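You operate a simulated robot arm through the tools that you are given. There is no shell and no other tool. Be economical: measure what you need, move in short steps, check, and stop when the job is done.

The job below is to be done with a simulated two-armed robot. You get a single attempt, and the scene is never put back.

TASK
Wind the blue set out till the bridge gauge shows 950 MM, and lock it.
Fine: the collar has crept, so go by the gauge, not the counter. Set the gauge on the rails beside the blue hoop seat, free the blue spindle lever, wind, lock the lever, then put the gauge back where it stood. The gauge's glass breaks if dropped, knocked or squeezed. Leave the drive key off and the index pin in. Mind your fingers at frames, clips and levers; drop, knock or topple nothing.

Only the result counts: the job must be done as asked and must still hold three seconds after the hand-in. Knocking over, shifting, dropping, spilling or breaking anything else fails it.

THE ROBOT
Two 7-joint arms with two-finger parallel grippers on one trunk, on a base that drives. Base frame: it is fixed to the floor where the robot stands at the start and does not move with it; the origin is under the middle of the robot, x ahead of it, y to its left, z up. Readings come in m, degrees, newtons and seconds.
The left shoulder is at the start at [0.07, 0.134, 1.126], the right one opposite. With the tool pointing down near the work surface each hand reaches from about 0.1 to 0.64 m from the robot's upright axis, wherever it stands, measured 20 degrees to its own side. Places, roughly: rails beside the blue hoop seat [-1.6, -0.3, 1.3]; blue spindle lever [-1.2, -0.6, 1]; something [-1.3, -1, 0.9]; orange mandrel handwheel [-1.1, -2.7, 0.9]; orange spindle lever [-1.2, -2.8, 1]; orange hoop clip [-1.3, -2.4, 1.3]; green mandrel handwheel [-1.1, -4.9, 0.9]; green spindle lever [-1.2, -5, 1]; green hoop clip [-1.3, -4.6, 1.3]; blue hoop clip [-1.3, -0.2, 1.3]. Payload 1.57 kg a hand.
The tool frame of a hand sits at the grasp point between the pads (the TCP): z along the fingers, y along the line on which they close. The tips reach 0.03 m beyond it. Largest opening 0.08 m; finger width 0.017, thickness 0.012; the body of the gripper, 0.04 by 0.082 m, starts 0.08 m behind the TCP.
Orientation is told as [roll, pitch, yaw] about the base's x, y, z axes, in that order, counted from this pose: with the fingers straight down and closing along the base's y, the tool's x points along the base's -x, its y along +y and its z along -z.

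THE INTERFACE
- The arms move only by the tool send_rows. It takes "left_deltas", "right_deltas" or both (then of equal length, played together; a hand with none holds still); each is a list of rows, each an object of numbers (a shift or turn left out is 0, a gripper value left out holds the last): "tx", "ty", "tz": the shift along the base's x, y, z in m; "wx", "wy", "wz": the turn, a rotation vector about the base's x, y, z in degrees; "gripper": the closure in counts, from 0 (fully open) to 255 (shut). In form: [{"tx": .., "ty": .., "tz": .., "wx": .., "wy": .., "wz": .., "gripper": ..}, ...]. A call has 1 to 10 rows; each row shifts and turns the commanded pose from where the row before left it. Each row takes 0.2 s and may step no farther than 0.05 m and 8.6 degrees from the row before; otherwise, or with a gripper value out of range, the whole call is refused. Where a pose cannot be reached the arm comes as near as it can. A force on the tool above 40 N (or 10 N above the force at the start of the call, whichever is more), or a blocked arm, ends the call early, and 0.2 s more pass. The fingers move at their own pace (about 0.153 m/s each) and stop on an object; they squeeze with about 43 N. The grip force told is the motor's: it shows also when the fingers shut on nothing. Time passes only in rows, and 0.2 s behind the last, so rows that do not move let the fingers close. The reply holds the time, the measured pose of the TCP, the force on the tool along the base axes, the opening and the grip force, in the units named above and with some noise.
- Cameras (640 x 400 px; columns grow to the right, rows downward): "scene" is now at [0.1256, 0.0156, 1.3475]; the picture's right is [0.08, -1.00, 0.00], its down [-0.76, -0.06, -0.65] and it looks along [0.65, 0.05, -0.76] (base axes); focal length 290 px, centre (320, 200). "left" rides on the left gripper at [0.072, 0.007, -0.122] in its tool frame; the picture's right is [-0.09, 1.00, 0.00], its down [-0.84, -0.08, -0.54] and it looks along [-0.54, -0.05, 0.84] (tool axes); focal length 238 px, centre (320, 200). "right" rides on the right gripper at [0.072, -0.007, -0.122] in its tool frame; the picture's right is [0.09, 1.00, 0.00], its down [-0.84, 0.08, -0.54] and it looks along [-0.54, 0.05, 0.84] (tool axes); focal length 238 px, centre (320, 200). There is no depth. A picture from a camera that has moved, and an enlarged one, comes with that camera's place and axes in the base frame and with its lens. The place of the scene camera against the robot may be out by one fixed shift of up to 0.018 m in any direction.
- snapshot(camera): a new picture of that camera. It takes no simulated time.
- raise_lower(by): slides the trunk up (or, below 0, down) by that many m; the arms and the scene camera ride with it, the base frame stays. It gives what a move gives, with no picture.
- roll_base(legs): drives the robot by 1 to 6 legs, each [ahead, left, turn to the left] in m, m and degrees, along the robot's own axes; the way and the turn of a leg run together, so that a leg with both is an arc; at most 1.5 m and 180 degrees a leg. The arms and the cameras ride along, it lands a little off, and it stops where it bumps. It gives what a move gives.
- aim_head(pan, tilt): turns the head with the scene camera to pan (to the left, within 86 degrees either way) and tilt (down, from -29 to 69), counted from straight ahead of the robot. It gives what a move gives.
- close_up(camera, box): a new picture of the part [left, top, right, bottom] of that camera's present view, enlarged. It takes no simulated time.
- job_done(): hands the job in; it is judged then, once.

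Go step by step. Nothing tells you exact positions but the pictures and the camera data: compare them with the known pose of the tool, close in by small moves and look again before you grip or let go. The budget is 120 turns and 88 pictures, counting those below and the enlarged ones. Unless the task says otherwise, let go and move clear before handing in, and close with one line.

The tools are called after "Emit:" as a command line: name --argument value ..., lists and objects as JSON in quotes. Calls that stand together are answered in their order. send_rows: Moves the arms, as the interface text tells. Its arguments: {"type":"object","properties":{"left_deltas":{"type":"array","items":{"type":"object","properties":{"tx":{"type":"number"},"ty":{"type":"number"},"tz":{"type":"number"},"wx":{"type":"number"},"wy":{"type":"number"},"wz":{"type":"number"},"gripper":{"type":"number"}}}},"right_deltas":{"type":"array","items":{"type":"object","properties":{"tx":{"type":"number"},"ty":{"type":"number"},"tz":{"type":"number"},"wx":{"type":"number"},"wy":{"type":"number"},"wz":{"type":"number"},"gripper":{"type":"number"}}}}},"required":[]} The other tools are called the same way: raise_lower (by) slides the trunk up or down; roll_base (legs) drives the base; aim_head (pan, tilt) turns the head that bears the scene camera; snapshot (camera) takes a picture; close_up (camera, box) takes an enlarged picture of a part of a camera's view; job_done () hands the job in.

At the start:

```text
t: 0.0
left_tcp_pos: [0.473, 0.257, 1.0347]
left_tcp_rot: [0.0, 0.1, 0.0]
left_wrist_force: [0.3, -0.4, -0.5]
left_width: 0.08
left_finger_force: 0.1
right_tcp_pos: [0.4208, -0.1554, 1.0582]
right_tcp_rot: [-0.1, -0.1, 0.0]
right_wrist_force: [0.7, -0.1, -0.2]
right_width: 0.08
right_finger_force: 0.1
trunk travel left (down, up): [-0.7, 0.24]
robot x, y, heading: [-0.0006, -0.0013, 0.1]
head pan, tilt: [4.7, 49.6]
```

scene: 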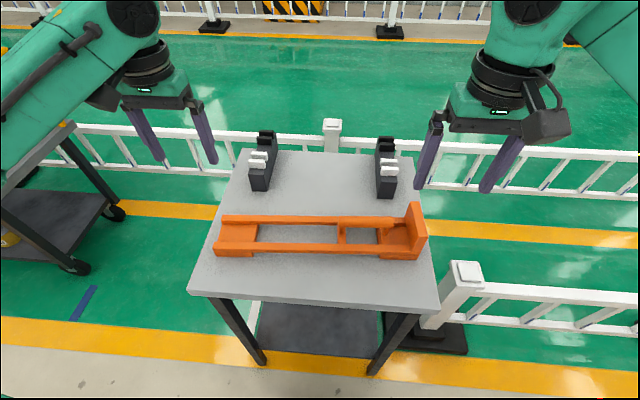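
right: 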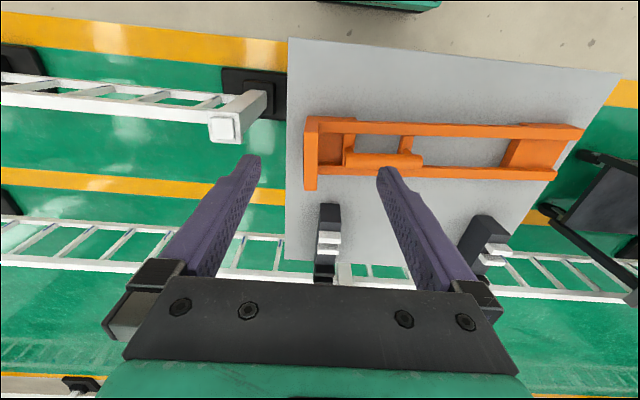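
left: 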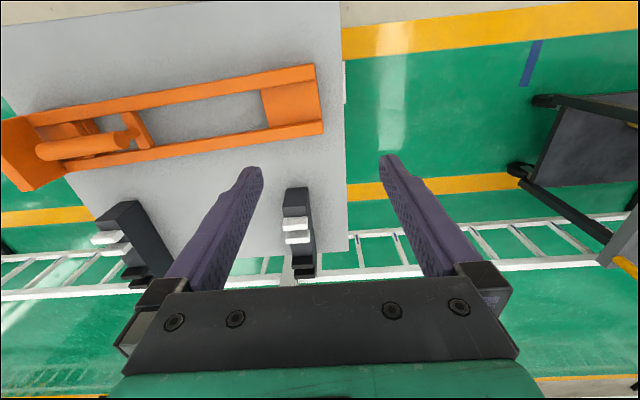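

I see a table ahead with an orange frame and two black stands; the machine is behind me. I will look around with the head first.

Emit:
close_up --camera "scene" --box '[180, 110, 450, 300]'

Emit:
aim_head --pan 80 --tilt 25

```text
2.11 times, centred on (315, 205) of scene
camera zoom: at [0.1256, 0.0156, 1.3475], right [0.08, -1.0, 0.0], down [-0.76, -0.06, -0.65], along [0.65, 0.05, -0.76], focal length 610 px, centre (330, 190)
```

zoom: 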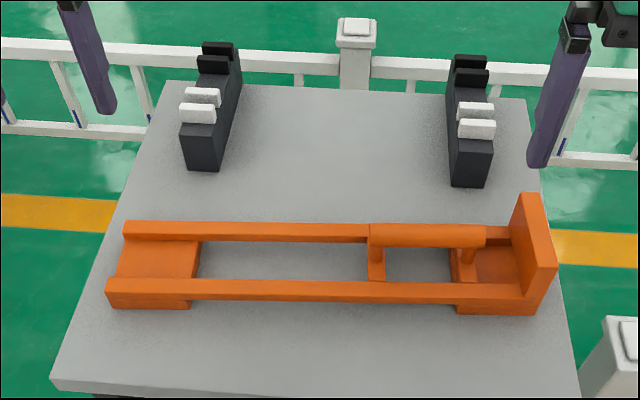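

```text
t: 1.5
left_tcp_pos: [0.4742, 0.2563, 1.0352]
left_tcp_rot: [0.0, 0.1, 0.0]
left_wrist_force: [-1.1, 0.5, 0.4]
left_width: 0.0799
left_finger_force: 0.1
right_tcp_pos: [0.4213, -0.1552, 1.0575]
right_tcp_rot: [-0.1, 0.0, 0.0]
right_wrist_force: [0.3, 0.0, 0.0]
right_width: 0.0798
right_finger_force: 0.1
trunk travel left (down, up): [-0.7, 0.24]
robot x, y, heading: [0.0023, -0.0003, 0.2]
head pan, tilt: [80.0, 25.0]
```

Emit:
snapshot --camera "scene"

Emit:
roll_base --legs '[[-0.5, 0, 0]]'

```text
83 pictures are left
camera scene: at [0.0645, 0.1, 1.3844], right [0.98, -0.17, 0.0], down [-0.07, -0.42, -0.91], along [0.16, 0.89, -0.42], focal length 290 px, centre (320, 200)
```

scene: 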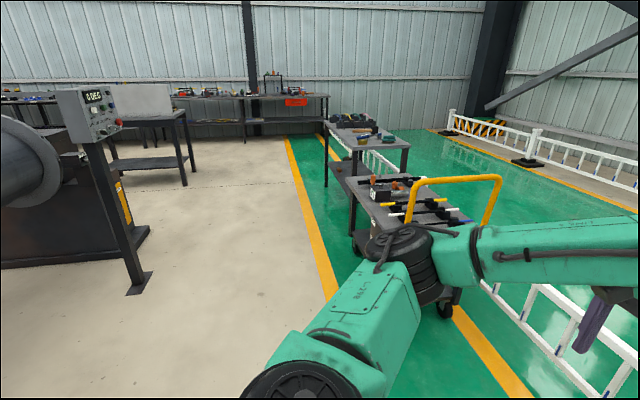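

```text
t: 4.4
left_tcp_pos: [-0.0281, 0.2547, 1.0347]
left_tcp_rot: [0.0, 0.1, -0.4]
left_wrist_force: [0.3, -0.4, 0.2]
left_width: 0.08
left_finger_force: 0.1
right_tcp_pos: [-0.0848, -0.1564, 1.0573]
right_tcp_rot: [-0.1, 0.0, -0.5]
right_wrist_force: [0.1, 0.2, 0.6]
right_width: 0.0799
right_finger_force: 0.1
trunk travel left (down, up): [-0.7, 0.24]
robot x, y, heading: [-0.5085, 0.007, -0.4]
head pan, tilt: [80.0, 25.0]
```

The machine is to the left rear. I go a bit forward again and turn to face it.

Emit:
roll_base --legs '[[0.3, 0, 0], [0, 0, 175]]'

Emit:
aim_head --pan 0 --tilt 15

Emit:
snapshot --camera "scene"

```text
t: 13.6
left_tcp_pos: [-0.707, -0.1928, 1.034]
left_tcp_rot: [0.0, 0.1, 172.5]
left_wrist_force: [-0.5, 0.1, 0.5]
left_width: 0.08
left_finger_force: 0.1
right_tcp_pos: [-0.602, 0.2093, 1.058]
right_tcp_rot: [-0.1, 0.0, 172.5]
right_wrist_force: [0.0, -0.2, 0.4]
right_width: 0.08
right_finger_force: 0.1
trunk travel left (down, up): [-0.7, 0.24]
robot x, y, heading: [-0.2065, -0.0022, 172.5]
head pan, tilt: [80.0, 25.0]
```

```text
t: 15.1
left_tcp_pos: [-0.7084, -0.1932, 1.0344]
left_tcp_rot: [0.0, 0.1, 172.5]
left_wrist_force: [0.0, -0.8, 0.1]
left_width: 0.0797
left_finger_force: 0.0
right_tcp_pos: [-0.6012, 0.2091, 1.0573]
right_tcp_rot: [-0.1, 0.0, 172.5]
right_wrist_force: [0.8, 0.4, 0.3]
right_width: 0.0801
right_finger_force: 0.1
trunk travel left (down, up): [-0.7, 0.24]
robot x, y, heading: [-0.2072, -0.0021, 172.8]
head pan, tilt: [0.0, 15.0]
```

```text
82 pictures are left
camera scene: at [-0.3486, 0.0274, 1.4007], right [0.13, 0.99, 0.0], down [0.26, -0.03, -0.97], along [-0.96, 0.13, -0.26], focal length 290 px, centre (320, 200)
```

scene: 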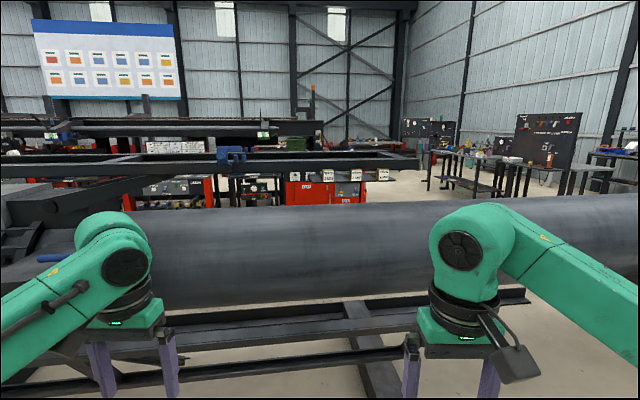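

A big mandrel tube lies ahead; I look left toward -y for the blue station.

Emit:
aim_head --pan 40 --tilt 18

Emit:
snapshot --camera "scene"

Emit:
close_up --camera "scene" --box '[330, 80, 560, 240]'

```text
t: 16.2
left_tcp_pos: [-0.7078, -0.1922, 1.0351]
left_tcp_rot: [0.0, 0.1, 172.5]
left_wrist_force: [0.4, -0.3, -0.4]
left_width: 0.08
left_finger_force: 0.1
right_tcp_pos: [-0.6031, 0.2092, 1.0585]
right_tcp_rot: [0.0, -0.1, 172.5]
right_wrist_force: [0.3, -0.4, -0.4]
right_width: 0.0798
right_finger_force: 0.1
trunk travel left (down, up): [-0.7, 0.24]
robot x, y, heading: [-0.2038, -0.0007, 172.6]
head pan, tilt: [40.0, 18.0]
```

```text
81 pictures are left
camera scene: at [-0.3347, -0.0347, 1.3958], right [-0.54, 0.84, 0.0], down [0.26, 0.17, -0.95], along [-0.8, -0.51, -0.31], focal length 290 px, centre (320, 200)
```

scene: 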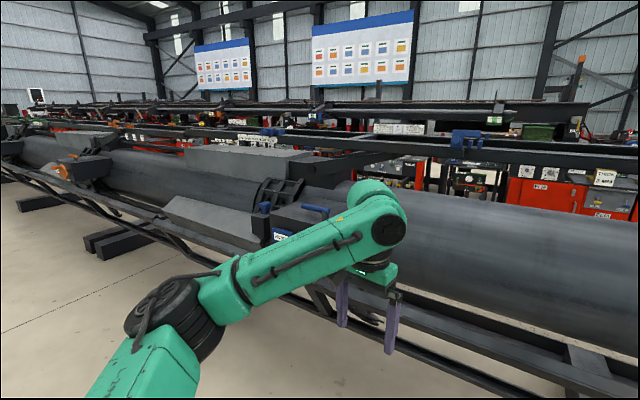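

```text
2.50 times, centred on (445, 160) of scene
camera zoom: at [-0.3347, -0.0347, 1.3958], right [-0.54, 0.84, 0.0], down [0.26, 0.17, -0.95], along [-0.8, -0.51, -0.31], focal length 724 px, centre (8, 300)
```

zoom: 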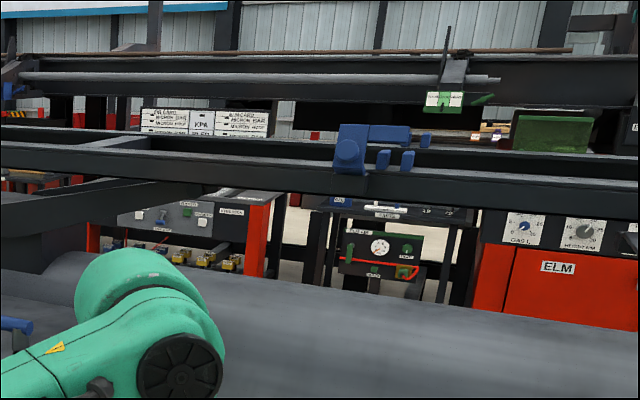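

Emit:
close_up --camera "scene" --box '[170, 90, 360, 260]'

Emit:
close_up --camera "scene" --box '[0, 90, 190, 260]'

```text
2.35 times, centred on (265, 175) of scene
camera zoom: at [-0.3347, -0.0347, 1.3958], right [-0.54, 0.84, 0.0], down [0.26, 0.17, -0.95], along [-0.8, -0.51, -0.31], focal length 682 px, centre (449, 259)
```

zoom: 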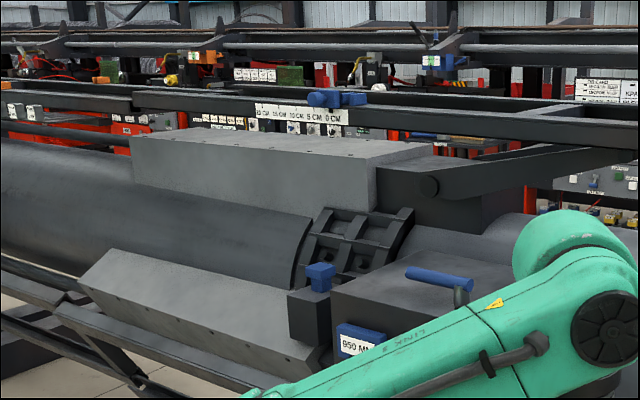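

```text
2.35 times, centred on (95, 175) of scene
camera zoom: at [-0.3347, -0.0347, 1.3958], right [-0.54, 0.84, 0.0], down [0.26, 0.17, -0.95], along [-0.8, -0.51, -0.31], focal length 682 px, centre (849, 259)
```

zoom: 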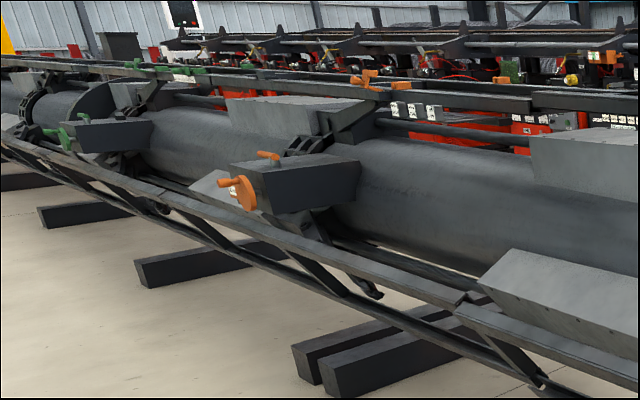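

The blue station lies at my left front. I drive left to face it and then look for the gauge.

Emit:
roll_base --legs '[[0, 0.6, 7]]'

Emit:
aim_head --pan 0 --tilt 15

Emit:
snapshot --camera "scene"

```text
t: 19.5
left_tcp_pos: [-0.7213, -0.849, 1.0353]
left_tcp_rot: [0.0, 0.1, 179.5]
left_wrist_force: [0.0, 0.7, 0.3]
left_width: 0.0798
left_finger_force: 0.0
right_tcp_pos: [-0.6664, -0.4352, 1.0584]
right_tcp_rot: [-0.1, 0.0, 179.5]
right_wrist_force: [-0.4, -1.2, 0.0]
right_width: 0.0801
right_finger_force: 0.1
trunk travel left (down, up): [-0.7, 0.24]
robot x, y, heading: [-0.2473, -0.5988, 179.5]
head pan, tilt: [40.0, 18.0]
```

```text
t: 20.6
left_tcp_pos: [-0.7214, -0.8479, 1.0347]
left_tcp_rot: [0.0, 0.1, 179.6]
left_wrist_force: [-1.0, 0.1, 0.2]
left_width: 0.08
left_finger_force: 0.0
right_tcp_pos: [-0.6666, -0.435, 1.0587]
right_tcp_rot: [0.0, 0.1, 179.6]
right_wrist_force: [0.4, 0.0, 0.3]
right_width: 0.08
right_finger_force: 0.0
trunk travel left (down, up): [-0.7, 0.24]
robot x, y, heading: [-0.2428, -0.5953, 179.6]
head pan, tilt: [0.0, 15.0]
```

```text
77 pictures are left
camera scene: at [-0.3909, -0.5837, 1.4007], right [0.01, 1.0, 0.0], down [0.26, 0.0, -0.97], along [-0.97, 0.01, -0.26], focal length 290 px, centre (320, 200)
```

scene: 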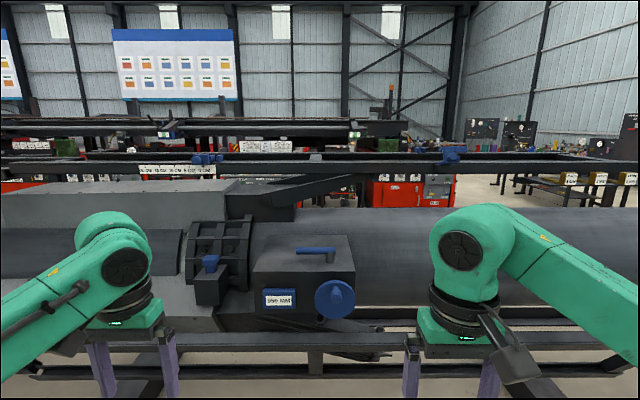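

Emit:
close_up --camera "scene" --box '[170, 200, 390, 345]'

Emit:
close_up --camera "scene" --box '[100, 110, 260, 215]'

Emit:
close_up --camera "scene" --box '[260, 100, 500, 215]'

```text
2.76 times, centred on (280, 272) of scene
camera zoom: at [-0.3909, -0.5837, 1.4007], right [0.01, 1.0, 0.0], down [0.26, 0.0, -0.97], along [-0.97, 0.01, -0.26], focal length 799 px, centre (430, 0)
```

zoom: 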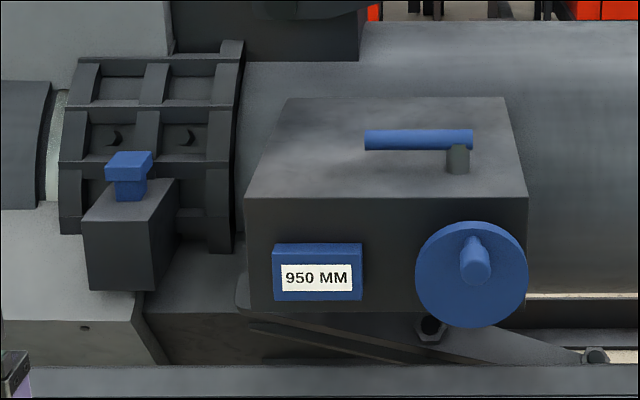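

```text
3.81 times, centred on (180, 162) of scene
camera zoom: at [-0.3909, -0.5837, 1.4007], right [0.01, 1.0, 0.0], down [0.26, 0.0, -0.97], along [-0.97, 0.01, -0.26], focal length 1103 px, centre (853, 343)
```

zoom: 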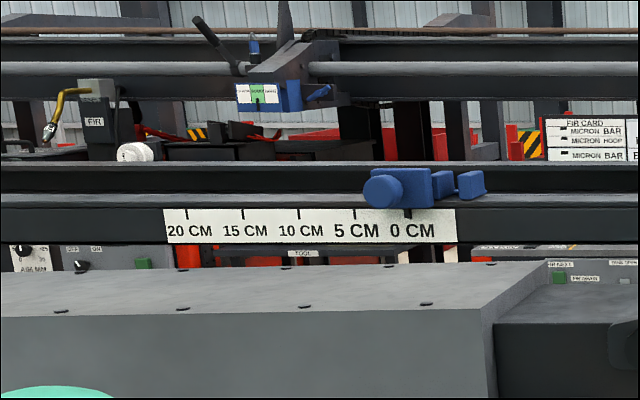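

```text
2.67 times, centred on (380, 158) of scene
camera zoom: at [-0.3909, -0.5837, 1.4007], right [0.01, 1.0, 0.0], down [0.26, 0.0, -0.97], along [-0.97, 0.01, -0.26], focal length 772 px, centre (160, 313)
```

zoom: 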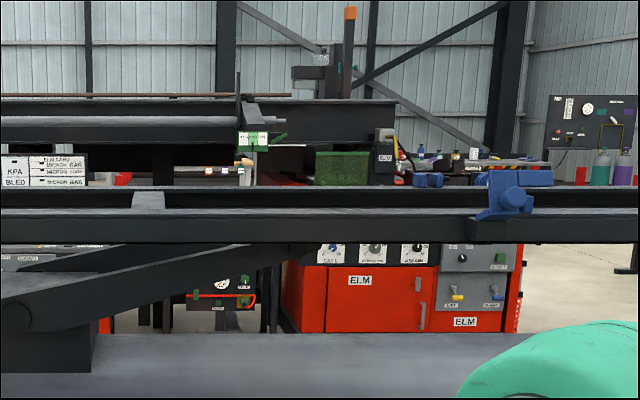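

I see counter 950 MM, handwheel, lever and index pin of the blue set. I raise the trunk to see the rails from above, and look for the gauge.

Emit:
raise_lower --by 0.24

Emit:
aim_head --pan -15 --tilt 10

Emit:
snapshot --camera "scene"

Emit:
close_up --camera "scene" --box '[200, 140, 520, 300]'

```text
t: 23.1
left_tcp_pos: [-0.7211, -0.8477, 1.2747]
left_tcp_rot: [0.0, 0.0, 179.6]
left_wrist_force: [-0.3, -0.1, 0.6]
left_width: 0.0799
left_finger_force: 0.0
right_tcp_pos: [-0.6658, -0.4366, 1.2982]
right_tcp_rot: [0.0, -0.1, 179.7]
right_wrist_force: [-0.9, 0.1, 0.1]
right_width: 0.0798
right_finger_force: 0.1
trunk travel left (down, up): [-0.94, 0.0]
robot x, y, heading: [-0.2487, -0.595, 179.7]
head pan, tilt: [0.0, 15.0]
```

```text
t: 23.9
left_tcp_pos: [-0.7211, -0.847, 1.2748]
left_tcp_rot: [-0.1, 0.2, 179.5]
left_wrist_force: [-0.1, 0.0, 0.3]
left_width: 0.0802
left_finger_force: 0.0
right_tcp_pos: [-0.6663, -0.4358, 1.2985]
right_tcp_rot: [-0.1, 0.0, 179.6]
right_wrist_force: [-0.6, 0.2, -0.3]
right_width: 0.0801
right_finger_force: 0.1
trunk travel left (down, up): [-0.94, 0.0]
robot x, y, heading: [-0.2449, -0.5927, 179.5]
head pan, tilt: [-15.0, 10.0]
```

```text
73 pictures are left
camera scene: at [-0.3872, -0.5596, 1.6488], right [0.27, 0.96, 0.0], down [0.17, -0.05, -0.98], along [-0.95, 0.26, -0.17], focal length 290 px, centre (320, 200)
```

scene: 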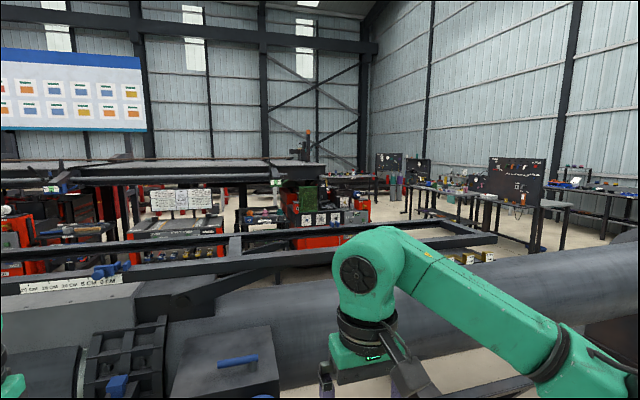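

```text
2.00 times, centred on (360, 220) of scene
camera zoom: at [-0.3872, -0.5596, 1.6488], right [0.27, 0.96, 0.0], down [0.17, -0.05, -0.98], along [-0.95, 0.26, -0.17], focal length 579 px, centre (240, 160)
```

zoom: 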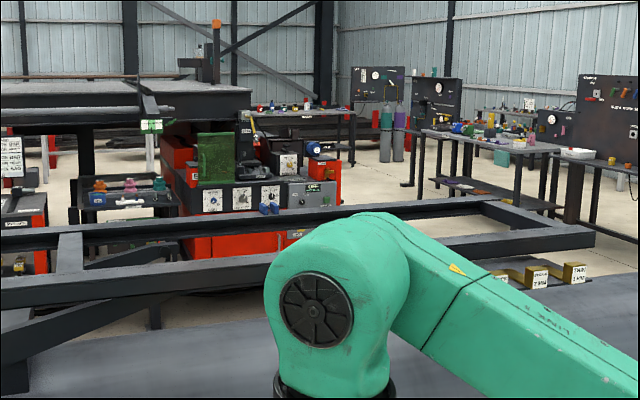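

Emit:
aim_head --pan -86 --tilt 20

Emit:
snapshot --camera "scene"

Emit:
aim_head --pan 86 --tilt 20

Emit:
snapshot --camera "scene"

```text
t: 25.3
left_tcp_pos: [-0.7203, -0.8472, 1.2753]
left_tcp_rot: [0.0, 0.1, 179.6]
left_wrist_force: [0.3, -0.1, 0.9]
left_width: 0.0799
left_finger_force: 0.1
right_tcp_pos: [-0.6663, -0.4357, 1.2981]
right_tcp_rot: [-0.1, 0.0, 179.7]
right_wrist_force: [0.3, 0.7, -0.3]
right_width: 0.0801
right_finger_force: 0.1
trunk travel left (down, up): [-0.94, 0.0]
robot x, y, heading: [-0.2462, -0.5959, 179.5]
head pan, tilt: [-85.9, 20.0]
```

```text
71 pictures are left
camera scene: at [-0.3036, -0.4914, 1.6325], right [1.0, 0.06, 0.0], down [0.02, -0.34, -0.94], along [-0.06, 0.94, -0.34], focal length 290 px, centre (320, 200)
```

scene: 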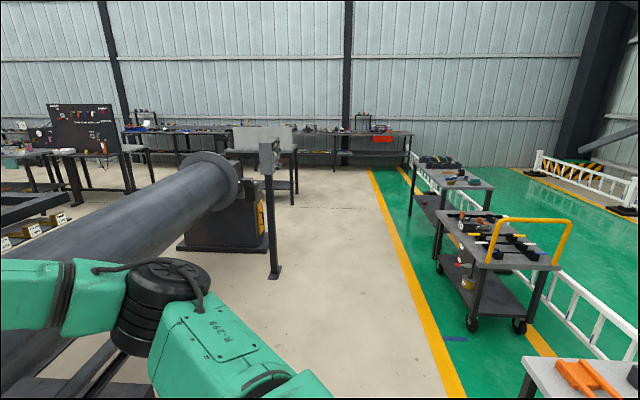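

```text
t: 27.9
left_tcp_pos: [-0.7218, -0.8477, 1.2763]
left_tcp_rot: [0.0, 0.1, 179.6]
left_wrist_force: [-0.6, -0.1, 0.4]
left_width: 0.08
left_finger_force: 0.0
right_tcp_pos: [-0.6663, -0.4357, 1.2968]
right_tcp_rot: [-0.1, 0.0, 179.7]
right_wrist_force: [0.0, 0.0, -0.4]
right_width: 0.0799
right_finger_force: 0.1
trunk travel left (down, up): [-0.94, 0.0]
robot x, y, heading: [-0.2471, -0.594, 179.8]
head pan, tilt: [85.9, 20.0]
```

```text
70 pictures are left
camera scene: at [-0.3048, -0.6772, 1.6325], right [-1.0, 0.08, 0.0], down [0.03, 0.34, -0.94], along [-0.07, -0.94, -0.34], focal length 290 px, centre (320, 200)
```

scene: 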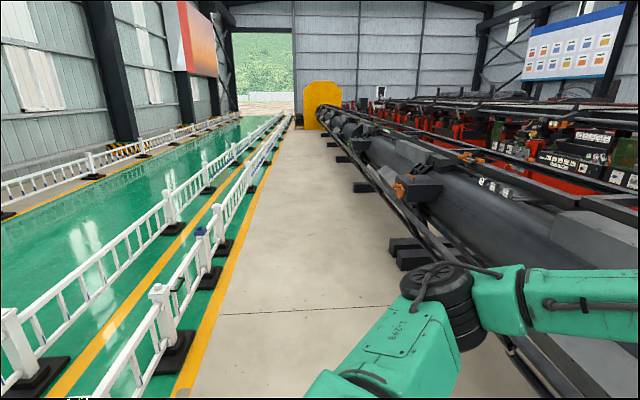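

The orange bridge on the first table is the likely gauge; I go back and look at it from its end-plate side.

Emit:
roll_base --legs '[[0, 0, -150]]'

Emit:
aim_head --pan 5 --tilt 35

Emit:
snapshot --camera "scene"

```text
t: 34.5
left_tcp_pos: [0.0344, -0.1337, 1.2747]
left_tcp_rot: [-0.1, 0.1, 30.3]
left_wrist_force: [-0.1, 0.2, 0.3]
left_width: 0.08
left_finger_force: 0.0
right_tcp_pos: [0.1973, -0.5164, 1.2974]
right_tcp_rot: [-0.1, 0.0, 30.2]
right_wrist_force: [-0.1, 0.2, 0.1]
right_width: 0.0799
right_finger_force: 0.0
trunk travel left (down, up): [-0.94, 0.0]
robot x, y, heading: [-0.245, -0.5917, 30.1]
head pan, tilt: [85.9, 20.0]
```

```text
t: 36.0
left_tcp_pos: [0.0339, -0.1333, 1.2754]
left_tcp_rot: [0.1, 0.1, 30.3]
left_wrist_force: [0.0, -0.4, -0.7]
left_width: 0.0802
left_finger_force: 0.1
right_tcp_pos: [0.1971, -0.515, 1.2966]
right_tcp_rot: [-0.1, 0.0, 30.2]
right_wrist_force: [-0.1, 0.7, -1.1]
right_width: 0.0802
right_finger_force: 0.1
trunk travel left (down, up): [-0.94, 0.0]
robot x, y, heading: [-0.2452, -0.5973, 30.1]
head pan, tilt: [5.0, 35.0]
```

```text
69 pictures are left
camera scene: at [-0.1319, -0.5084, 1.6087], right [0.58, -0.82, 0.0], down [-0.47, -0.33, -0.82], along [0.67, 0.47, -0.57], focal length 290 px, centre (320, 200)
```

scene: 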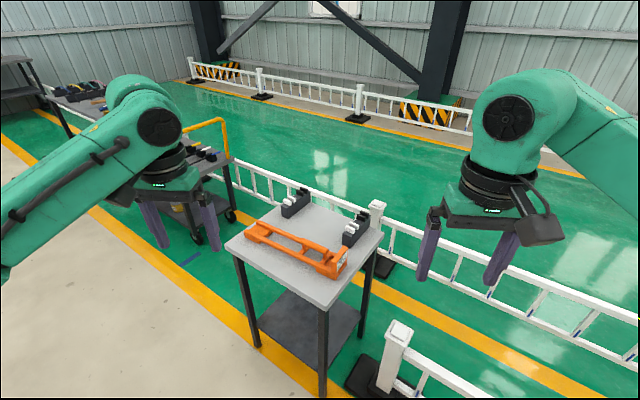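

Emit:
close_up --camera "scene" --box '[220, 180, 390, 290]'

```text
3.64 times, centred on (305, 235) of scene
camera zoom: at [-0.1319, -0.5084, 1.6087], right [0.58, -0.82, 0.0], down [-0.47, -0.33, -0.82], along [0.67, 0.47, -0.57], focal length 1053 px, centre (374, 73)
```

zoom: 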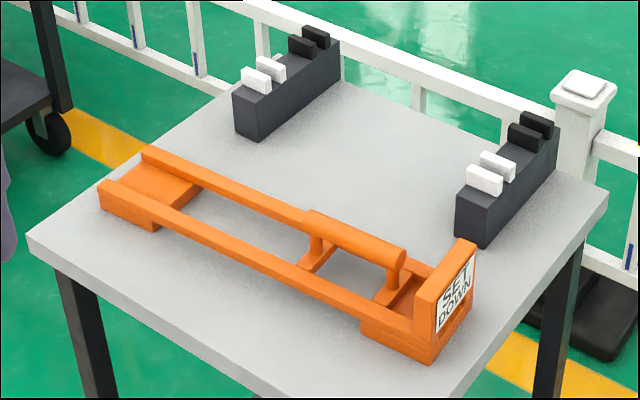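

The orange bridge is the gauge (its end plate reads "SET DOWN"). Before fetching it I test in free air how far a hand reaches at rail height.

Emit:
send_rows --right_deltas '[{"tx": 0.0346, "ty": 0.02, "tz": 0.017}, {"tx": 0.0346, "ty": 0.02, "tz": 0.017}, {"tx": 0.0346, "ty": 0.02, "tz": 0.017}, {"tx": 0.0346, "ty": 0.02, "tz": 0.017}, {"tx": 0.0346, "ty": 0.02, "tz": 0.017}, {"tx": 0.0346, "ty": 0.02, "tz": 0.017}, {"tx": 0.0346, "ty": 0.02, "tz": 0.017}, {"tx": 0.0346, "ty": 0.02}, {"tx": 0.0346, "ty": 0.02}]' --left_deltas '[{"tx": 0.0346, "ty": 0.02, "tz": 0.017}, {"tx": 0.0346, "ty": 0.02, "tz": 0.017}, {"tx": 0.0346, "ty": 0.02, "tz": 0.017}, {"tx": 0.0346, "ty": 0.02, "tz": 0.017}, {"tx": 0.0346, "ty": 0.02, "tz": 0.017}, {"tx": 0.0346, "ty": 0.02, "tz": 0.017}, {"tx": 0.0346, "ty": 0.02, "tz": 0.017}, {"tx": 0.0346, "ty": 0.02}, {"tx": 0.0346, "ty": 0.02}]'

```text
t: 38.0
left_tcp_pos: [0.1345, -0.0745, 1.324]
left_tcp_rot: [0.0, 0.1, 30.3]
left_wrist_force: [0.6, 1.2, -0.4]
left_width: 0.0798
left_finger_force: 0.0
left hand out of reach, approached as far as the arm can: row 3, 4, 5, 6, 7, 8, 9
right_tcp_pos: [0.32, -0.4412, 1.3494]
right_tcp_rot: [-0.1, -0.1, 30.2]
right_wrist_force: [-0.6, -0.3, 0.6]
right_width: 0.0798
right_finger_force: 0.1
right hand out of reach, approached as far as the arm can: row 4, 5, 6, 7, 8, 9
trunk travel left (down, up): [-0.94, 0.0]
robot x, y, heading: [-0.2448, -0.5965, 30.2]
head pan, tilt: [5.0, 35.0]
```

Reach at rail height with the tool straight down is about 0.57 m ahead; tilting the tool will gain more. I go back to the machine to measure the rails before choosing the grip.

Emit:
roll_base --legs '[[0, 0, 150]]'

Emit:
aim_head --pan -20 --tilt 25

Emit:
snapshot --camera "right"

Emit:
snapshot --camera "scene"

```text
t: 44.5
left_tcp_pos: [-0.8433, -0.8274, 1.3242]
left_tcp_rot: [-0.1, 0.2, 177.9]
left_wrist_force: [0.6, -0.3, 0.1]
left_width: 0.0794
left_finger_force: 0.1
right_tcp_pos: [-0.8034, -0.4202, 1.3485]
right_tcp_rot: [0.0, -0.1, 177.9]
right_wrist_force: [-0.3, -0.4, 0.6]
right_width: 0.0801
right_finger_force: 0.0
trunk travel left (down, up): [-0.94, 0.0]
robot x, y, heading: [-0.2454, -0.5896, 178.1]
head pan, tilt: [5.0, 35.0]
```

```text
t: 45.4
left_tcp_pos: [-0.8426, -0.8281, 1.3242]
left_tcp_rot: [0.0, 0.2, 177.9]
left_wrist_force: [0.5, 0.2, -0.1]
left_width: 0.0797
left_finger_force: 0.1
right_tcp_pos: [-0.8043, -0.4208, 1.3488]
right_tcp_rot: [-0.1, -0.1, 177.8]
right_wrist_force: [-0.1, -1.4, 0.2]
right_width: 0.0802
right_finger_force: 0.2
trunk travel left (down, up): [-0.94, 0.0]
robot x, y, heading: [-0.247, -0.5941, 177.9]
head pan, tilt: [-20.0, 25.0]
```

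```text
67 pictures are left
camera right: at [-0.7313, -0.4177, 1.4714], right [0.05, -1.0, 0.0], down [-0.84, -0.05, 0.54], along [-0.54, -0.03, -0.84], focal length 238 px, centre (320, 200)
```

right: 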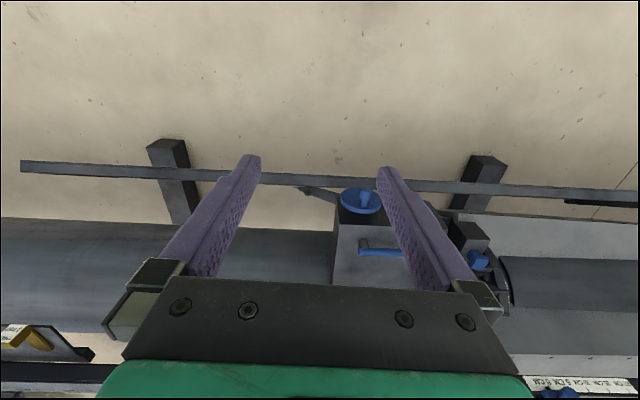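

```text
66 pictures are left
camera scene: at [-0.3829, -0.5484, 1.6244], right [0.38, 0.93, 0.0], down [0.39, -0.16, -0.91], along [-0.84, 0.34, -0.42], focal length 290 px, centre (320, 200)
```

scene: 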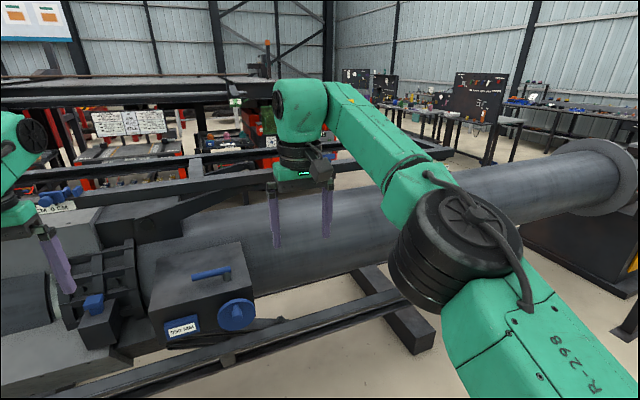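

Emit:
roll_base --legs '[[0.2, -0.45, 2]]'

Emit:
aim_head --pan 15 --tilt 20

Emit:
snapshot --camera "scene"

Emit:
snapshot --camera "left"

```text
t: 48.2
left_tcp_pos: [-1.02, -0.3993, 1.3244]
left_tcp_rot: [-0.1, 0.0, 179.7]
left_wrist_force: [0.0, -0.7, -0.2]
left_width: 0.0799
left_finger_force: 0.1
right_tcp_pos: [-0.9935, 0.0095, 1.3499]
right_tcp_rot: [-0.2, -0.1, 179.7]
right_wrist_force: [0.2, -0.7, -0.6]
right_width: 0.08
right_finger_force: 0.0
trunk travel left (down, up): [-0.94, 0.0]
robot x, y, heading: [-0.4277, -0.1463, 179.9]
head pan, tilt: [-20.0, 25.0]
```

```text
t: 49.2
left_tcp_pos: [-1.0213, -0.3967, 1.3251]
left_tcp_rot: [-0.1, 0.1, 179.6]
left_wrist_force: [0.3, 0.6, -0.2]
left_width: 0.0797
left_finger_force: 0.0
right_tcp_pos: [-0.9964, 0.0122, 1.3494]
right_tcp_rot: [-0.1, 0.0, 179.7]
right_wrist_force: [-0.2, -0.5, -0.5]
right_width: 0.0801
right_finger_force: 0.1
trunk travel left (down, up): [-0.94, 0.0]
robot x, y, heading: [-0.4284, -0.1499, 179.6]
head pan, tilt: [15.0, 20.0]
```

```text
65 pictures are left
camera scene: at [-0.5735, -0.1572, 1.6325], right [-0.25, 0.97, 0.0], down [0.33, 0.09, -0.94], along [-0.91, -0.24, -0.34], focal length 290 px, centre (320, 200)
```

scene: 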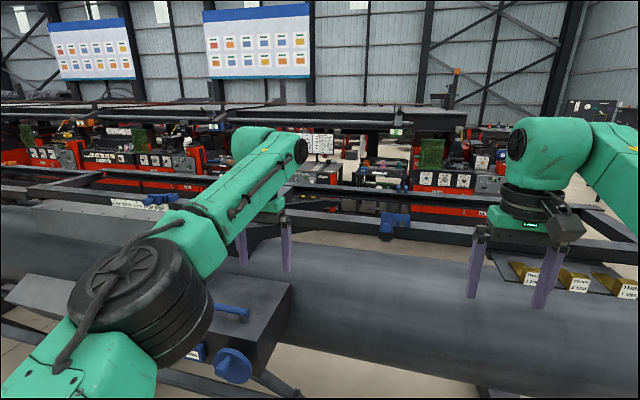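

```text
64 pictures are left
camera left: at [-0.9496, -0.4039, 1.4468], right [-0.1, -1.0, 0.0], down [-0.84, 0.08, 0.54], along [-0.54, 0.05, -0.84], focal length 238 px, centre (320, 200)
```

left: 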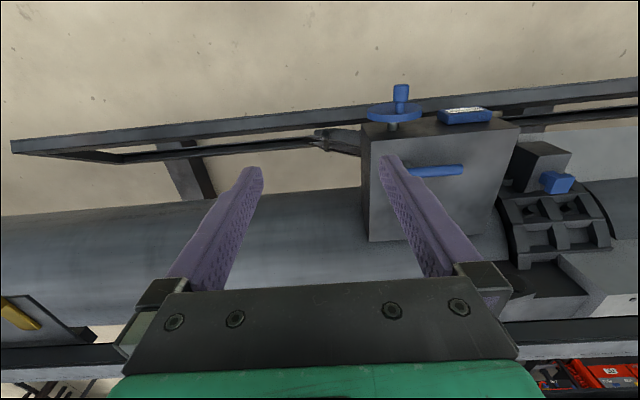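

Emit:
close_up --camera "scene" --box '[280, 160, 480, 285]'

```text
3.20 times, centred on (380, 222) of scene
camera zoom: at [-0.5735, -0.1572, 1.6325], right [-0.25, 0.97, 0.0], down [0.33, 0.09, -0.94], along [-0.91, -0.24, -0.34], focal length 927 px, centre (128, 128)
```

zoom: 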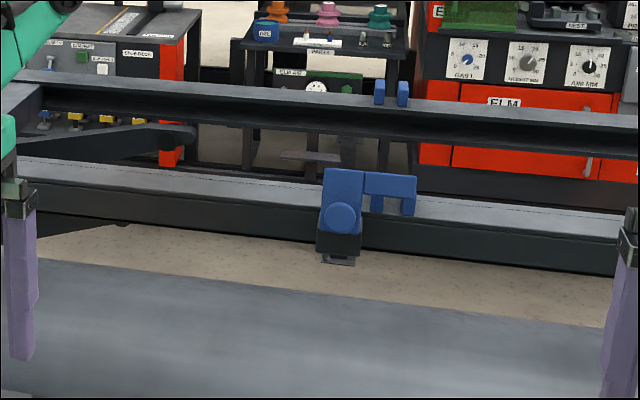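

The clip and pegs mark the hoop seat; I take the rails to be at x≈-1.40…-1.77, z≈1.26. I check my base's footprint by looking down, to learn how near I can drive.

Emit:
aim_head --pan 0 --tilt 69

Emit:
snapshot --camera "scene"

```text
t: 50.4
left_tcp_pos: [-1.0215, -0.3967, 1.3243]
left_tcp_rot: [0.1, 0.1, 179.7]
left_wrist_force: [0.3, -0.1, -0.4]
left_width: 0.08
left_finger_force: 0.1
right_tcp_pos: [-0.9952, 0.0125, 1.3487]
right_tcp_rot: [-0.1, -0.2, 179.7]
right_wrist_force: [0.7, -0.1, -0.2]
right_width: 0.0801
right_finger_force: 0.0
trunk travel left (down, up): [-0.94, 0.0]
robot x, y, heading: [-0.4317, -0.1454, 179.6]
head pan, tilt: [0.0, 68.8]
```

```text
62 pictures are left
camera scene: at [-0.5391, -0.134, 1.565], right [0.01, 1.0, 0.0], down [0.93, 0.0, -0.36], along [-0.36, 0.0, -0.93], focal length 290 px, centre (320, 200)
```

scene: 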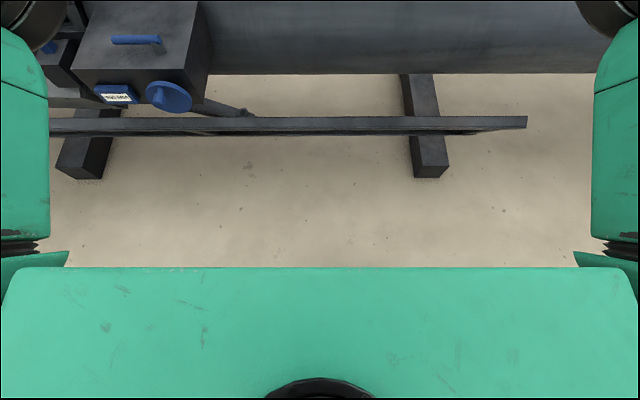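

My base front is within 0.3 m of the axis. Gauge handle estimated at (0.497,-0.05,0.85). I go to the table to fetch it with the left hand.

Emit:
roll_base --legs '[[-0.2, 0, 0], [0, 0, -162], [0.18, -0.19, 0]]'

Emit:
aim_head --pan 5 --tilt 55

Emit:
snapshot --camera "scene"

```text
t: 60.2
left_tcp_pos: [0.4834, 0.1333, 1.3245]
left_tcp_rot: [-0.2, -0.1, 16.1]
left_wrist_force: [0.0, 0.0, 0.1]
left_width: 0.0799
left_finger_force: 0.1
right_tcp_pos: [0.5717, -0.268, 1.3505]
right_tcp_rot: [-0.2, -0.3, 16.1]
right_wrist_force: [0.1, -0.5, 0.0]
right_width: 0.0798
right_finger_force: 0.0
trunk travel left (down, up): [-0.94, 0.0]
robot x, y, heading: [-0.0107, -0.2755, 16.2]
head pan, tilt: [0.0, 68.8]
```

```text
t: 60.9
left_tcp_pos: [0.4864, 0.1312, 1.3238]
left_tcp_rot: [-0.1, 0.0, 16.1]
left_wrist_force: [0.0, -0.3, -0.5]
left_width: 0.08
left_finger_force: 0.1
right_tcp_pos: [0.5765, -0.2692, 1.349]
right_tcp_rot: [-0.1, 0.0, 16.0]
right_wrist_force: [0.1, 0.6, 0.0]
right_width: 0.0799
right_finger_force: 0.0
trunk travel left (down, up): [-0.94, 0.0]
robot x, y, heading: [-0.0077, -0.2781, 16.0]
head pan, tilt: [5.0, 55.0]
```

```text
61 pictures are left
camera scene: at [0.1052, -0.2293, 1.5804], right [0.36, -0.93, 0.0], down [-0.76, -0.29, -0.57], along [0.53, 0.21, -0.82], focal length 290 px, centre (320, 200)
```

scene: 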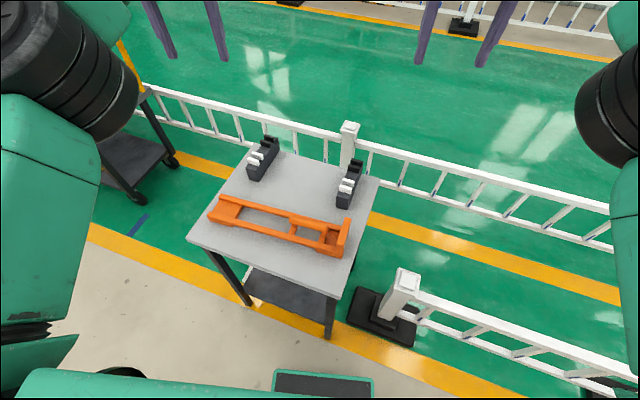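

Emit:
close_up --camera "scene" --box '[190, 130, 380, 260]'

Emit:
raise_lower --by -0.24

Emit:
send_rows --right_deltas '[{"tx": -0.03, "ty": -0.02}, {"tx": -0.03, "ty": -0.02}, {"tx": -0.03, "ty": -0.02}, {"tx": -0.03, "ty": -0.02}, {"tx": -0.03, "ty": -0.01}, {"tx": -0.02}, {"tx": -0.02}, {"tx": -0.02}, {}]' --left_deltas '[{"wz": 8.22, "tz": -0.005}, {"wz": 8.22, "tz": -0.005}, {"wz": 8.22, "ty": -0.03}, {"wz": 8.22, "ty": -0.03}, {"wz": 8.22, "ty": -0.03}, {"wz": 8.22, "ty": -0.03}, {"wz": 8.22, "ty": -0.03}, {"wz": 8.22, "ty": -0.03}, {"wz": 8.22, "ty": -0.03}]'

```text
3.08 times, centred on (285, 195) of scene
camera zoom: at [0.1052, -0.2293, 1.5804], right [0.36, -0.93, 0.0], down [-0.76, -0.29, -0.57], along [0.53, 0.21, -0.82], focal length 891 px, centre (428, 215)
```

zoom: 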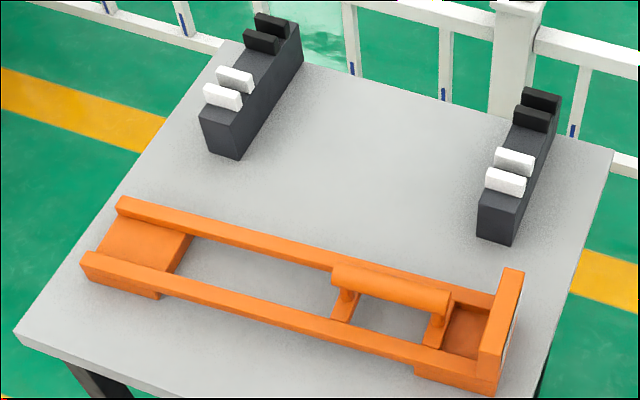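

```text
t: 63.4
left_tcp_pos: [0.4866, 0.1309, 1.0848]
left_tcp_rot: [0.1, 0.1, 16.2]
left_wrist_force: [-0.1, 0.0, 0.3]
left_width: 0.0799
left_finger_force: 0.0
right_tcp_pos: [0.5758, -0.2691, 1.1092]
right_tcp_rot: [-0.1, 0.0, 16.0]
right_wrist_force: [-1.1, 0.4, -1.2]
right_width: 0.0801
right_finger_force: 0.0
trunk travel left (down, up): [-0.7, 0.24]
robot x, y, heading: [-0.0077, -0.2774, 15.8]
head pan, tilt: [5.0, 55.0]
```

```text
t: 65.4
left_tcp_pos: [0.4891, -0.0799, 1.0752]
left_tcp_rot: [0.0, -0.1, 90.2]
left_wrist_force: [0.3, 0.1, -1.2]
left_width: 0.0798
left_finger_force: 0.0
right_tcp_pos: [0.366, -0.3611, 1.1099]
right_tcp_rot: [0.0, -0.1, 16.0]
right_wrist_force: [0.2, -0.8, 0.6]
right_width: 0.0801
right_finger_force: 0.1
trunk travel left (down, up): [-0.7, 0.24]
robot x, y, heading: [-0.0039, -0.2803, 15.9]
head pan, tilt: [5.0, 55.0]
```

Yaw 90 is reachable. I tilt the tool 30° toward +y and look with the wrist camera.

Emit:
send_rows --left_deltas '[{"wz": 3.6}, {"wx": 7.5, "tz": -0.02}, {"wx": 7.5, "tz": -0.02}, {"wx": 7.5, "tz": -0.02, "ty": -0.01}, {"wx": 7.5, "tz": -0.02, "ty": -0.01}]'

Emit:
snapshot --camera "left"

Emit:
snapshot --camera "scene"

```text
t: 66.6
left_tcp_pos: [0.4897, -0.1, 0.9941]
left_tcp_rot: [-2.2, -30.1, 94.2]
left_wrist_force: [0.3, 0.0, 0.1]
left_width: 0.0799
left_finger_force: 0.0
right_tcp_pos: [0.3671, -0.3608, 1.1083]
right_tcp_rot: [0.0, -0.1, 16.0]
right_wrist_force: [-0.2, 0.4, -0.4]
right_width: 0.08
right_finger_force: 0.0
trunk travel left (down, up): [-0.7, 0.24]
robot x, y, heading: [-0.0081, -0.2796, 16.0]
head pan, tilt: [5.0, 55.0]
```

```text
59 pictures are left
camera left: at [0.488, -0.2249, 1.0648], right [-1.0, 0.02, 0.01], down [0.02, 0.45, 0.89], along [0.02, 0.89, -0.46], focal length 238 px, centre (320, 200)
```

left: 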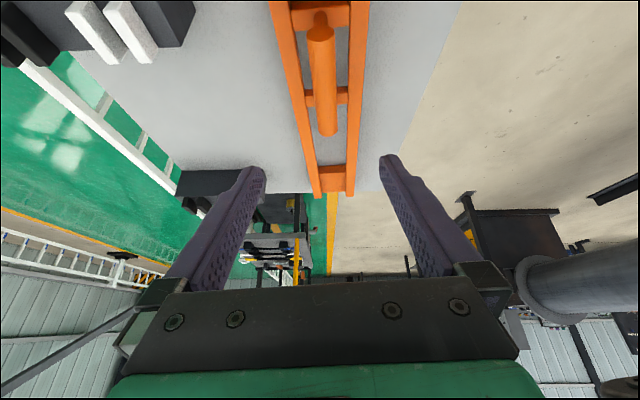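

```text
58 pictures are left
camera scene: at [0.1063, -0.2311, 1.3404], right [0.36, -0.93, 0.0], down [-0.77, -0.29, -0.57], along [0.53, 0.21, -0.82], focal length 290 px, centre (320, 200)
```

scene: 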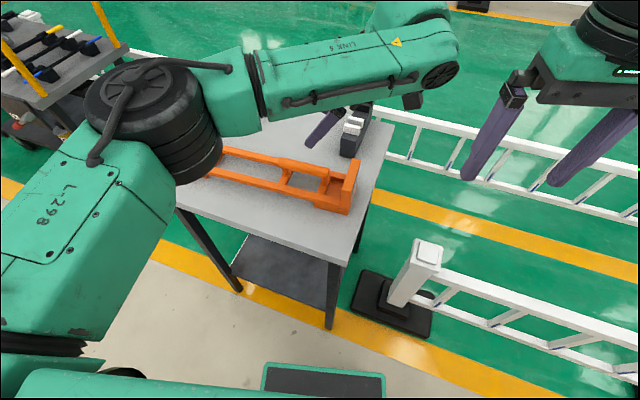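

Emit:
send_rows --left_deltas '[{"tz": -0.03}, {"tz": -0.03}, {"tz": -0.02, "tx": -0.001}]'

Emit:
snapshot --camera "left"

Emit:
snapshot --camera "right"

```text
t: 67.4
left_tcp_pos: [0.4866, -0.0985, 0.9153]
left_tcp_rot: [-2.2, -29.8, 94.3]
left_wrist_force: [-0.5, 0.2, -0.3]
left_width: 0.0797
left_finger_force: 0.1
right_tcp_pos: [0.368, -0.3592, 1.1097]
right_tcp_rot: [-0.1, -0.1, 16.0]
right_wrist_force: [0.5, -0.1, -0.4]
right_width: 0.0797
right_finger_force: 0.0
trunk travel left (down, up): [-0.7, 0.24]
robot x, y, heading: [-0.0072, -0.2764, 16.2]
head pan, tilt: [5.0, 55.0]
```

```text
57 pictures are left
camera left: at [0.485, -0.2231, 0.9839], right [-1.0, 0.02, 0.01], down [0.02, 0.46, 0.89], along [0.02, 0.89, -0.46], focal length 238 px, centre (320, 200)
```

left: 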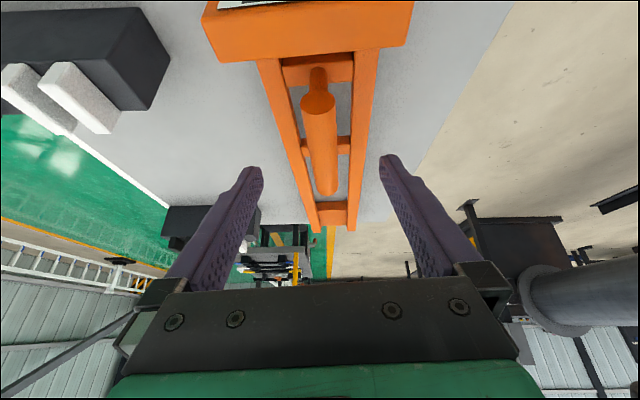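

```text
56 pictures are left
camera right: at [0.2995, -0.3858, 1.2319], right [-0.36, 0.93, 0.0], down [0.78, 0.31, 0.54], along [0.51, 0.2, -0.84], focal length 238 px, centre (320, 200)
```

right: 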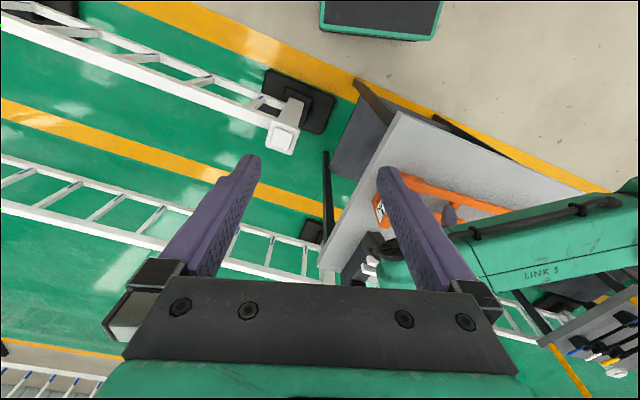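

Handle axis near (0.486,-0.065,0.853), aligned with the fingers. I go in along the approach direction.

Emit:
send_rows --left_deltas '[{"ty": 0.012, "tz": -0.021}, {"ty": 0.012, "tz": -0.021}, {"ty": 0.009, "tz": -0.016}]'

Emit:
snapshot --camera "left"

Emit:
close_up --camera "scene" --box '[200, 80, 400, 220]'

```text
t: 68.2
left_tcp_pos: [0.487, -0.0678, 0.8542]
left_tcp_rot: [-2.1, -29.8, 94.3]
left_wrist_force: [-0.6, 0.4, -0.3]
left_width: 0.0801
left_finger_force: 0.1
right_tcp_pos: [0.3672, -0.3591, 1.1103]
right_tcp_rot: [-0.1, -0.1, 16.0]
right_wrist_force: [0.1, -0.2, -0.5]
right_width: 0.08
right_finger_force: 0.0
trunk travel left (down, up): [-0.7, 0.24]
robot x, y, heading: [-0.0053, -0.2812, 16.1]
head pan, tilt: [5.0, 55.0]
```

```text
55 pictures are left
camera left: at [0.486, -0.1908, 0.9246], right [-1.0, 0.02, 0.01], down [0.02, 0.46, 0.89], along [0.02, 0.89, -0.46], focal length 238 px, centre (320, 200)
```

left: 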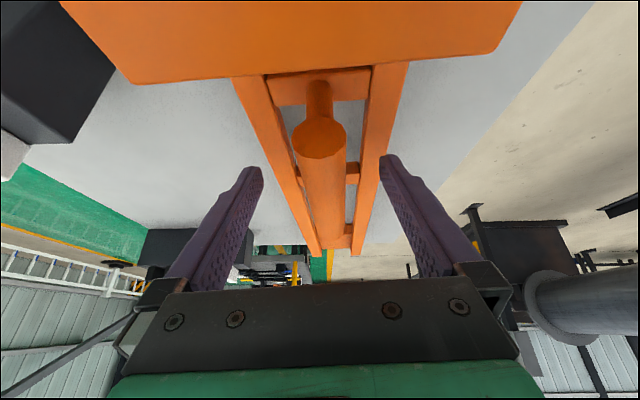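

```text
2.86 times, centred on (300, 150) of scene
camera zoom: at [0.1057, -0.2294, 1.3404], right [0.36, -0.93, 0.0], down [-0.76, -0.29, -0.57], along [0.54, 0.21, -0.82], focal length 828 px, centre (377, 343)
```

zoom: 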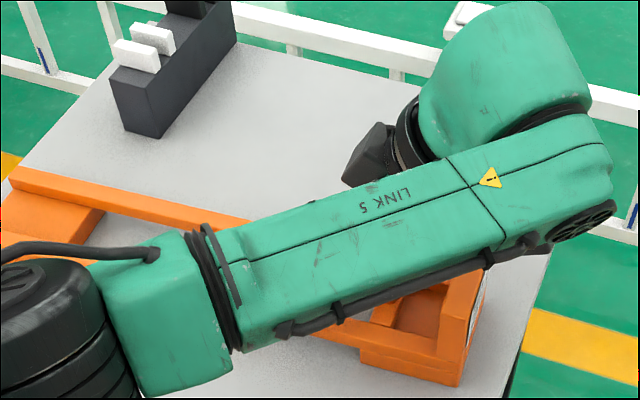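

The handle sits between the pads; I close.

Emit:
send_rows --left_deltas '[{"gripper": 120}, {"gripper": 170}, {"gripper": 255}, {}, {}]'

Emit:
snapshot --camera "left"

```text
t: 69.4
left_tcp_pos: [0.4877, -0.0675, 0.8549]
left_tcp_rot: [-2.2, -29.8, 94.1]
left_wrist_force: [-2.1, 0.1, -0.7]
left_width: 0.0238
left_finger_force: 35.7
right_tcp_pos: [0.3675, -0.3591, 1.1098]
right_tcp_rot: [-0.2, -0.1, 16.1]
right_wrist_force: [0.1, 0.3, 0.1]
right_width: 0.0799
right_finger_force: 0.1
trunk travel left (down, up): [-0.7, 0.24]
robot x, y, heading: [-0.0081, -0.2774, 15.9]
head pan, tilt: [5.0, 55.0]
```

```text
53 pictures are left
camera left: at [0.4859, -0.1911, 0.9248], right [-1.0, 0.02, 0.01], down [0.02, 0.46, 0.89], along [0.02, 0.89, -0.46], focal length 238 px, centre (320, 200)
```

left: 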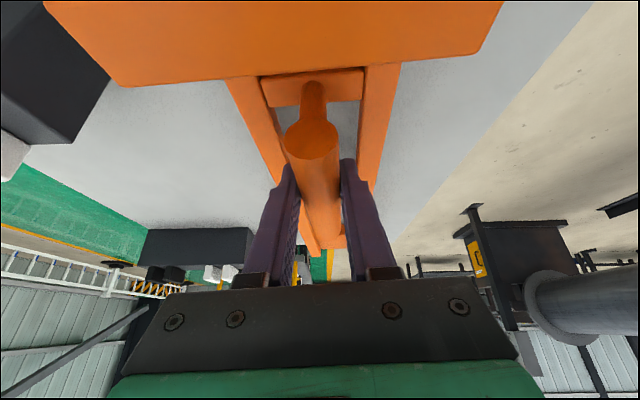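

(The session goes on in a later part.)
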